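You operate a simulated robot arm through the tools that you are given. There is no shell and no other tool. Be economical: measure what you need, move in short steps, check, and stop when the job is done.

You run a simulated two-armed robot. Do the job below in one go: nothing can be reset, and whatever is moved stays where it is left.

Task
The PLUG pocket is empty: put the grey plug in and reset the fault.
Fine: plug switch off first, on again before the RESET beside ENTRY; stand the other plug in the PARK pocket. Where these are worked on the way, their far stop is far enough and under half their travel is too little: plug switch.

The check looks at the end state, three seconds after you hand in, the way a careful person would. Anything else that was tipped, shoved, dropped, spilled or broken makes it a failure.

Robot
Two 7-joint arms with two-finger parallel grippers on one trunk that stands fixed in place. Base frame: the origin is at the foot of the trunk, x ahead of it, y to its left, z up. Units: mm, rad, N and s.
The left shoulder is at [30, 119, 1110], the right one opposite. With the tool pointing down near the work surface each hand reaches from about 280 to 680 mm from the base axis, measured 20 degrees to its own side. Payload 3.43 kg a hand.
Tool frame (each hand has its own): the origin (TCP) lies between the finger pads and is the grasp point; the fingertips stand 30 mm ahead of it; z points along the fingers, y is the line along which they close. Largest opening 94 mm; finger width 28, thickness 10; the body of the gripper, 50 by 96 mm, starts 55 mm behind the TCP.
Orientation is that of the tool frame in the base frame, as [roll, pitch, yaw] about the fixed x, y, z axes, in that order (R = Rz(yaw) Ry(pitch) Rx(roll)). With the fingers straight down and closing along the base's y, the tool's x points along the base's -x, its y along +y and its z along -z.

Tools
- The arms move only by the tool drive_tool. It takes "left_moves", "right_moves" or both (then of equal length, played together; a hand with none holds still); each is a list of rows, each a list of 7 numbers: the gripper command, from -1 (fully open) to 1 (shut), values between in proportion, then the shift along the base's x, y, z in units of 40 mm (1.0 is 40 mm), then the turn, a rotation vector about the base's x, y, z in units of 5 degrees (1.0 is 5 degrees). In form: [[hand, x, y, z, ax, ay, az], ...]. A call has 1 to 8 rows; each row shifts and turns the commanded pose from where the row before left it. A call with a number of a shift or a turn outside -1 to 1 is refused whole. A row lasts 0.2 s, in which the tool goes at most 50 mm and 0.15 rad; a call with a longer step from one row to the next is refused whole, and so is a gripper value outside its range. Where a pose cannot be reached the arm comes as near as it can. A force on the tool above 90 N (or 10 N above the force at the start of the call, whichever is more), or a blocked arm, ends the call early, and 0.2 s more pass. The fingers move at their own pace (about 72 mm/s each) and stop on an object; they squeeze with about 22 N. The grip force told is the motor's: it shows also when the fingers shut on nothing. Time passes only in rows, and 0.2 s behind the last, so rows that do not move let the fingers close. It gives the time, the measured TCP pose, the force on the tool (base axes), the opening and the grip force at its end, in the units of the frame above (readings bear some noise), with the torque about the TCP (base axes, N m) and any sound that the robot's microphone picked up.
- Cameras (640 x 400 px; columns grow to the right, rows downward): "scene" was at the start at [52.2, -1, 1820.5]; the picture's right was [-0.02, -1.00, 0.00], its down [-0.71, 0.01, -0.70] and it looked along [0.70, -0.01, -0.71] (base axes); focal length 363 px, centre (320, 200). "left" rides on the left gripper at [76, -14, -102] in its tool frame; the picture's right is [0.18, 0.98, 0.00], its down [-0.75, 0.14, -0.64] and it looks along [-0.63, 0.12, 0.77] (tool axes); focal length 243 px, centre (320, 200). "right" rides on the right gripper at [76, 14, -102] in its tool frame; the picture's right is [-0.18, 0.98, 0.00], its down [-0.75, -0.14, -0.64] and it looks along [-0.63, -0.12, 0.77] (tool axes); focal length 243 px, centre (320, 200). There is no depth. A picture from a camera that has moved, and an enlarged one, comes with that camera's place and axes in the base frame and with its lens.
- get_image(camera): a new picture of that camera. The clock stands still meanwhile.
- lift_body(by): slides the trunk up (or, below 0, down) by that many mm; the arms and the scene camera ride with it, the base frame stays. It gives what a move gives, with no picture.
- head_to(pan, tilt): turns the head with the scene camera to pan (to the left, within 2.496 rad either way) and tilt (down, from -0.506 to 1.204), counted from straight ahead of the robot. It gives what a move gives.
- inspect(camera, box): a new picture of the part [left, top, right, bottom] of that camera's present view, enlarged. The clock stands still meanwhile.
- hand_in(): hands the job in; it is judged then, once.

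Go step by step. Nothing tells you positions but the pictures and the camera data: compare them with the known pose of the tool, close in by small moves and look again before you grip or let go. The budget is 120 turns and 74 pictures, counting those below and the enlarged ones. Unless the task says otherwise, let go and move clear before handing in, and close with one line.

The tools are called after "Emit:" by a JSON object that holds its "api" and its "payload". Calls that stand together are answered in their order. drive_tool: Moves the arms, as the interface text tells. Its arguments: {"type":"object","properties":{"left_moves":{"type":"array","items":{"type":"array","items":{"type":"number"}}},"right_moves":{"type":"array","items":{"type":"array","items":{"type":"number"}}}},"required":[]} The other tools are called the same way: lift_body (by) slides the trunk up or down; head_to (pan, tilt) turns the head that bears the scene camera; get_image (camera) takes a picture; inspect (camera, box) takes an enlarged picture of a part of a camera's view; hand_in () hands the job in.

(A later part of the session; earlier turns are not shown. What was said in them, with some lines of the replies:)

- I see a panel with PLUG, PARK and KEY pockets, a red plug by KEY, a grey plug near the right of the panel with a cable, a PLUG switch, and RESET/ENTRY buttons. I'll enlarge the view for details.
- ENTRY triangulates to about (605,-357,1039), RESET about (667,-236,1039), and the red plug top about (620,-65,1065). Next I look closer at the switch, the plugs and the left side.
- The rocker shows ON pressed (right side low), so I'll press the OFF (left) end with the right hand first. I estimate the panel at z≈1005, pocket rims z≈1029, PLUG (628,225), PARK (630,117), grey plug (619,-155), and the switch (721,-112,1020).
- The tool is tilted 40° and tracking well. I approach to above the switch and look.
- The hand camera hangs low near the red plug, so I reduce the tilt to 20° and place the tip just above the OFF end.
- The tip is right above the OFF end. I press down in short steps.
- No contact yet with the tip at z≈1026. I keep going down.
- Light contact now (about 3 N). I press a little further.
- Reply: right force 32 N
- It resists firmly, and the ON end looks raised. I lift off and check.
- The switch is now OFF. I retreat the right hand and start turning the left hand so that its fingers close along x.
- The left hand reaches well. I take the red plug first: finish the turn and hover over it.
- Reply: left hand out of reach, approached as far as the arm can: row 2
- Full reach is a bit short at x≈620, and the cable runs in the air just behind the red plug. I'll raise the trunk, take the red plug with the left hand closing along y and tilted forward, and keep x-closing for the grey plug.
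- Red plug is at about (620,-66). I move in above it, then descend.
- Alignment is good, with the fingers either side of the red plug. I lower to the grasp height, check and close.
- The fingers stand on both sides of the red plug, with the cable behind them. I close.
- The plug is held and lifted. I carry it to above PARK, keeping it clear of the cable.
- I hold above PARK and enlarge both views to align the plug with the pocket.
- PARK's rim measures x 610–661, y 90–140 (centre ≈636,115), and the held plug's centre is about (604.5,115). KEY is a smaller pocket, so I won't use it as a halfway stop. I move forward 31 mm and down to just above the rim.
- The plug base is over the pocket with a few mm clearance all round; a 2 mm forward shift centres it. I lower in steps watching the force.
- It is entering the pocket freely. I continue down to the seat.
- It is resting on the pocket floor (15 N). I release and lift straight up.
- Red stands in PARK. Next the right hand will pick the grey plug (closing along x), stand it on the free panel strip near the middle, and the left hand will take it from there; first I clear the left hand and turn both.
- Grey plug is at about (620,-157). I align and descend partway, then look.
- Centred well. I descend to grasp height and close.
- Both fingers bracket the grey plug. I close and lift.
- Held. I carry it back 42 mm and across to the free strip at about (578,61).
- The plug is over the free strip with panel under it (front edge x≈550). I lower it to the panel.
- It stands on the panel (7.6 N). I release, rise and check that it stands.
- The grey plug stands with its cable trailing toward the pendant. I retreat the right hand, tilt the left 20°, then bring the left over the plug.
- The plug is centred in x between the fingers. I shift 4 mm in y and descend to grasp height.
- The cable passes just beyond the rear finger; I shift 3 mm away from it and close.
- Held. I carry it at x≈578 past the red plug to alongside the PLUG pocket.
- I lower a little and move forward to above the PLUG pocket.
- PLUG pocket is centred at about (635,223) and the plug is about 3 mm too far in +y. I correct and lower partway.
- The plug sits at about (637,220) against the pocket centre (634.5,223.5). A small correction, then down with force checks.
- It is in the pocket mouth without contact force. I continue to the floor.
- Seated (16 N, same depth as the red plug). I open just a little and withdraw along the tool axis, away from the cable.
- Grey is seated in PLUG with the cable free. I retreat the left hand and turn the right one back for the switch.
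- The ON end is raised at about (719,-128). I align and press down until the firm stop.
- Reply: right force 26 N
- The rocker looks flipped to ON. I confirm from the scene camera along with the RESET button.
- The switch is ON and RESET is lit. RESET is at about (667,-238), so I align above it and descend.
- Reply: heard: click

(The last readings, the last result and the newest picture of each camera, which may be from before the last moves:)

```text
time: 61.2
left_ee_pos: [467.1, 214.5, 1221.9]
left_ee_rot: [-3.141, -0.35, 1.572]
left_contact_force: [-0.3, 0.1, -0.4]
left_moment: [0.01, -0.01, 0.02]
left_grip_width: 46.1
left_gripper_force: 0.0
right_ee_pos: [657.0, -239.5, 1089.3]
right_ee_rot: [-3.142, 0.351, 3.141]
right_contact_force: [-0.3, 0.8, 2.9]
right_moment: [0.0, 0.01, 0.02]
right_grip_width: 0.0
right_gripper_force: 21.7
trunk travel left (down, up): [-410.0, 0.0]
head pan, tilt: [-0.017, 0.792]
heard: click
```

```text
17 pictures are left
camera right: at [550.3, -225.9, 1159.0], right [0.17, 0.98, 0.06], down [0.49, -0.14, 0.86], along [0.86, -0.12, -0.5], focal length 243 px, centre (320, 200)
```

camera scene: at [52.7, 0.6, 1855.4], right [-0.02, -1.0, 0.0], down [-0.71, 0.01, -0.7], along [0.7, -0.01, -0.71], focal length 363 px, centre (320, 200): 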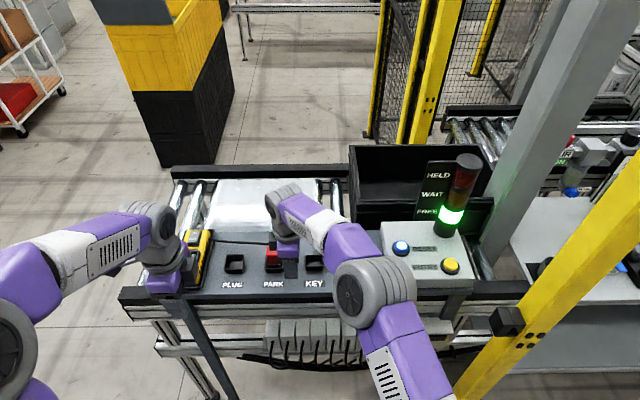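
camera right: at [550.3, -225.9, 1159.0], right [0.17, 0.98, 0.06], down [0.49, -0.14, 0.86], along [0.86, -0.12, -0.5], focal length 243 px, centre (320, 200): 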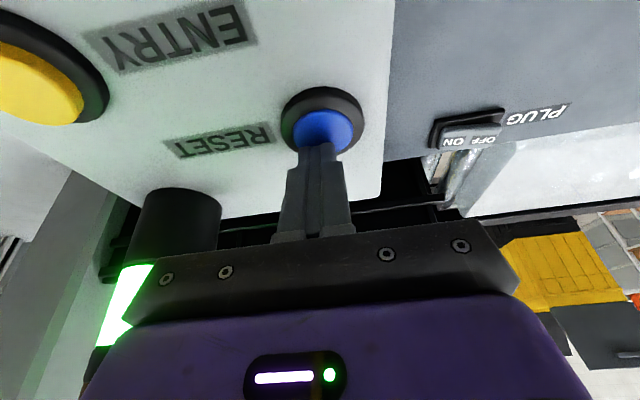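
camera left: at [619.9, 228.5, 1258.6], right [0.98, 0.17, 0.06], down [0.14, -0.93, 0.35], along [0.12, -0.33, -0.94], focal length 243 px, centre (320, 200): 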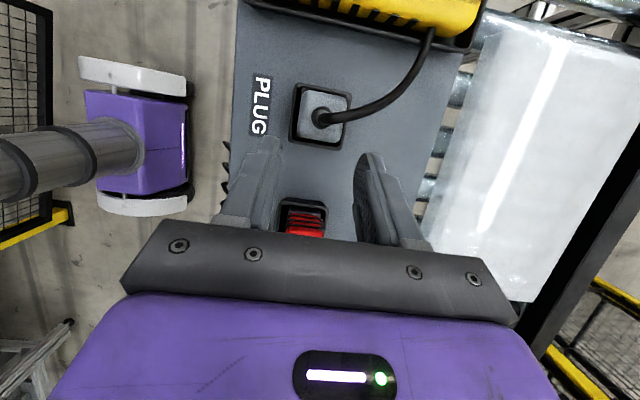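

A click was heard and the RESET lamp went out. I lift off and check the state.

Emit:
{"api": "drive_tool", "payload": {"right_moves": [[1, 0, 0, 0.5, 0, 0, 0], [1, 0, 0, 0.8, 0, 0, 0], [1, -0.5, -0.2, 0.6, 0, 0, 0], [1, -0.8, -0.3, 0.4, 0, 1, 0], [1, -0.8, -0.3, 0.3, 0, 1, 0], [1, -0.8, -0.3, 0.3, 0, 1, 0], [1, -0.8, -0.2, 0.2, 0, 1, 0], [1, -0.8, -0.2, 0, 0, 0, 0]], "left_moves": [[0, 0, 0, 0, 0, 0, 0], [0, 0, 0, 0, 0, 0, 0], [0, 0, 0, 0, 0, 0, 0], [0, -0.5, 0, 0.3, 0, 0, 0], [0, -0.5, 0, 0.3, 0, 0, 0], [0, -0.5, 0, 0.3, 0, 0, 0], [0, -0.5, 0, 0.3, 0, 0, 0], [0, 0, 0, 0, 0, 0, 0]]}}

Emit:
{"api": "get_image", "payload": {"camera": "scene"}}

Emit:
{"api": "inspect", "payload": {"camera": "scene", "box": [160, 190, 480, 300]}}

```text
time: 63.0
left_ee_pos: [383.8, 215.0, 1270.1]
left_ee_rot: [-3.141, -0.349, 1.573]
left_contact_force: [-0.5, 0.0, -0.1]
left_moment: [0.02, -0.04, -0.01]
left_grip_width: 47.0
left_gripper_force: 0.0
right_ee_pos: [475.9, -300.3, 1213.2]
right_ee_rot: [3.139, -0.001, -3.14]
right_contact_force: [-0.3, -0.2, -0.1]
right_moment: [0.05, 0.01, 0.0]
right_grip_width: 0.3
right_gripper_force: 21.7
trunk travel left (down, up): [-410.0, 0.0]
head pan, tilt: [-0.017, 0.792]
```

```text
16 pictures are left
camera scene: at [51.2, -1.6, 1855.5], right [-0.02, -1.0, 0.0], down [-0.71, 0.01, -0.7], along [0.7, -0.01, -0.71], focal length 363 px, centre (320, 200)
```

scene: 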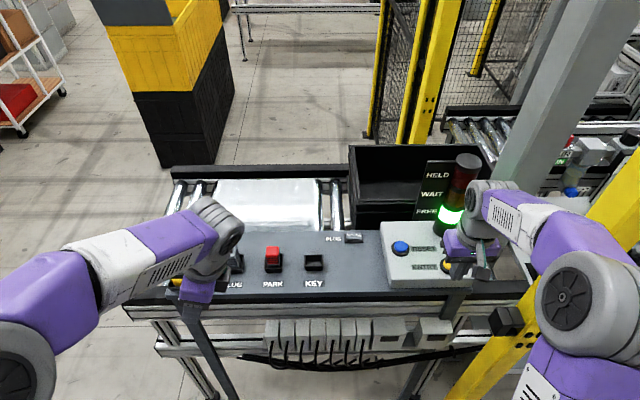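

```text
2.00 times, centred on (320, 245) of scene
camera zoom: at [51.2, -1.6, 1855.5], right [-0.02, -1.0, 0.0], down [-0.71, 0.01, -0.7], along [0.7, -0.01, -0.71], focal length 726 px, centre (320, 110)
```

zoom: 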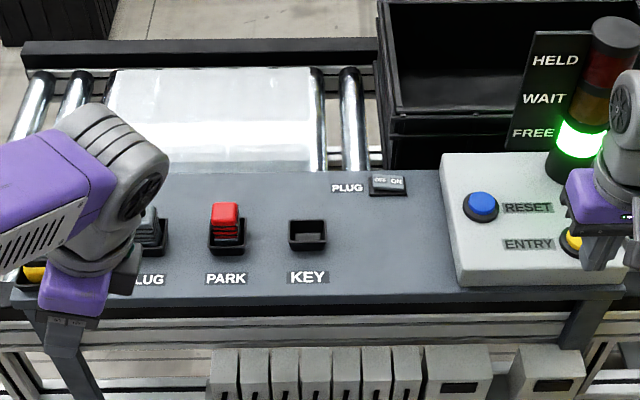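

RESET stays dark and FREE is lit. I move the left hand further back and take a last look at the grey plug, pendant and switch.

Emit:
{"api": "drive_tool", "payload": {"left_moves": [[0, -0.3, 0.3, 0.7, -1, 0, 0], [0, -0.3, 0.3, 0.7, -1, 0, 0], [0, -0.3, 0.3, 0.7, -1, 0, 0], [0, -0.3, 0.3, 0.7, -1, 0, 0], [0, -0.2, 0.6, 0.5, 0, 0, 0]]}}

Emit:
{"api": "inspect", "payload": {"camera": "scene", "box": [150, 200, 390, 300]}}

Emit:
{"api": "inspect", "payload": {"camera": "left", "box": [160, 0, 480, 200]}}

```text
time: 64.2
left_ee_pos: [330.5, 285.4, 1403.0]
left_ee_rot: [-3.141, 0.001, 1.57]
left_contact_force: [0.7, 0.2, 0.9]
left_moment: [0.02, -0.01, 0.02]
left_grip_width: 47.2
left_gripper_force: 0.0
right_ee_pos: [477.6, -298.5, 1212.9]
right_ee_rot: [3.141, 0.0, 3.141]
right_contact_force: [0.0, 0.4, -0.7]
right_moment: [-0.07, -0.03, -0.03]
right_grip_width: 0.0
right_gripper_force: 22.0
trunk travel left (down, up): [-410.0, 0.0]
head pan, tilt: [-0.017, 0.792]
```

```text
2.67 times, centred on (270, 250) of scene
camera zoom: at [52.5, -0.6, 1855.5], right [-0.02, -1.0, 0.0], down [-0.71, 0.01, -0.7], along [0.7, -0.01, -0.71], focal length 968 px, centre (453, 67)
```

zoom: 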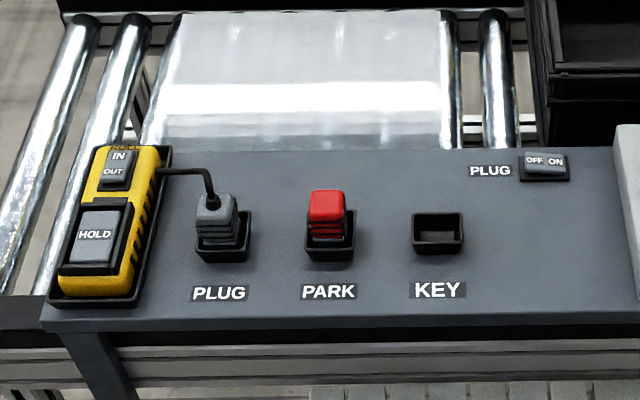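

```text
2.00 times, centred on (320, 100) of left
camera zoom: at [316.2, 361.3, 1506.5], right [0.98, 0.18, 0.0], down [0.14, -0.75, 0.64], along [0.12, -0.63, -0.77], focal length 485 px, centre (320, 400)
```

zoom: 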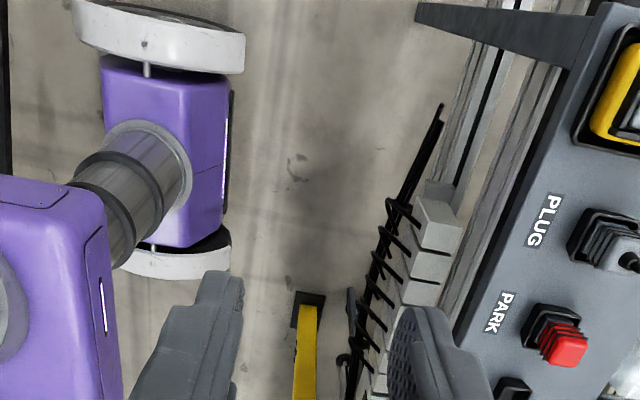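

Both plugs stand seated. One last close look at the switch.

Emit:
{"api": "inspect", "payload": {"camera": "scene", "box": [322, 220, 386, 260]}}

```text
10.00 times, centred on (354, 240) of scene
camera zoom: at [52.5, -0.6, 1855.5], right [-0.02, -1.0, 0.0], down [-0.71, 0.01, -0.7], along [0.7, -0.01, -0.71], focal length 3630 px, centre (-20, -200)
```

zoom: 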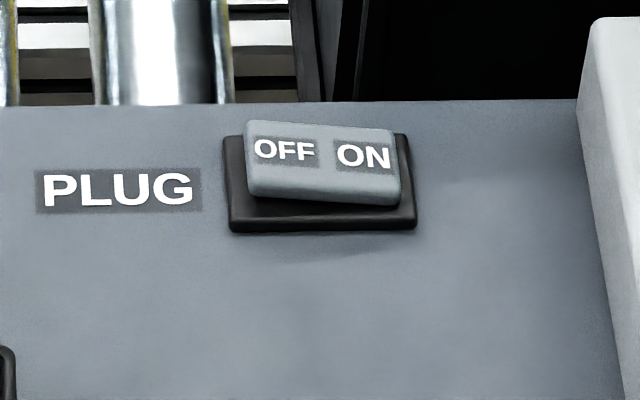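

The rocker is in the ON position (ON side down), as at the start. Both plugs are seated, RESET is dark and both hands are clear, so I hand in.

Emit:
{"api": "hand_in", "payload": {}}

```text
The job is handed in.
```

I switched the plug switch off, stood the red plug in PARK, put the grey plug in PLUG, switched back on and pressed RESET; it clicked, its lamp went out and FREE is still lit.
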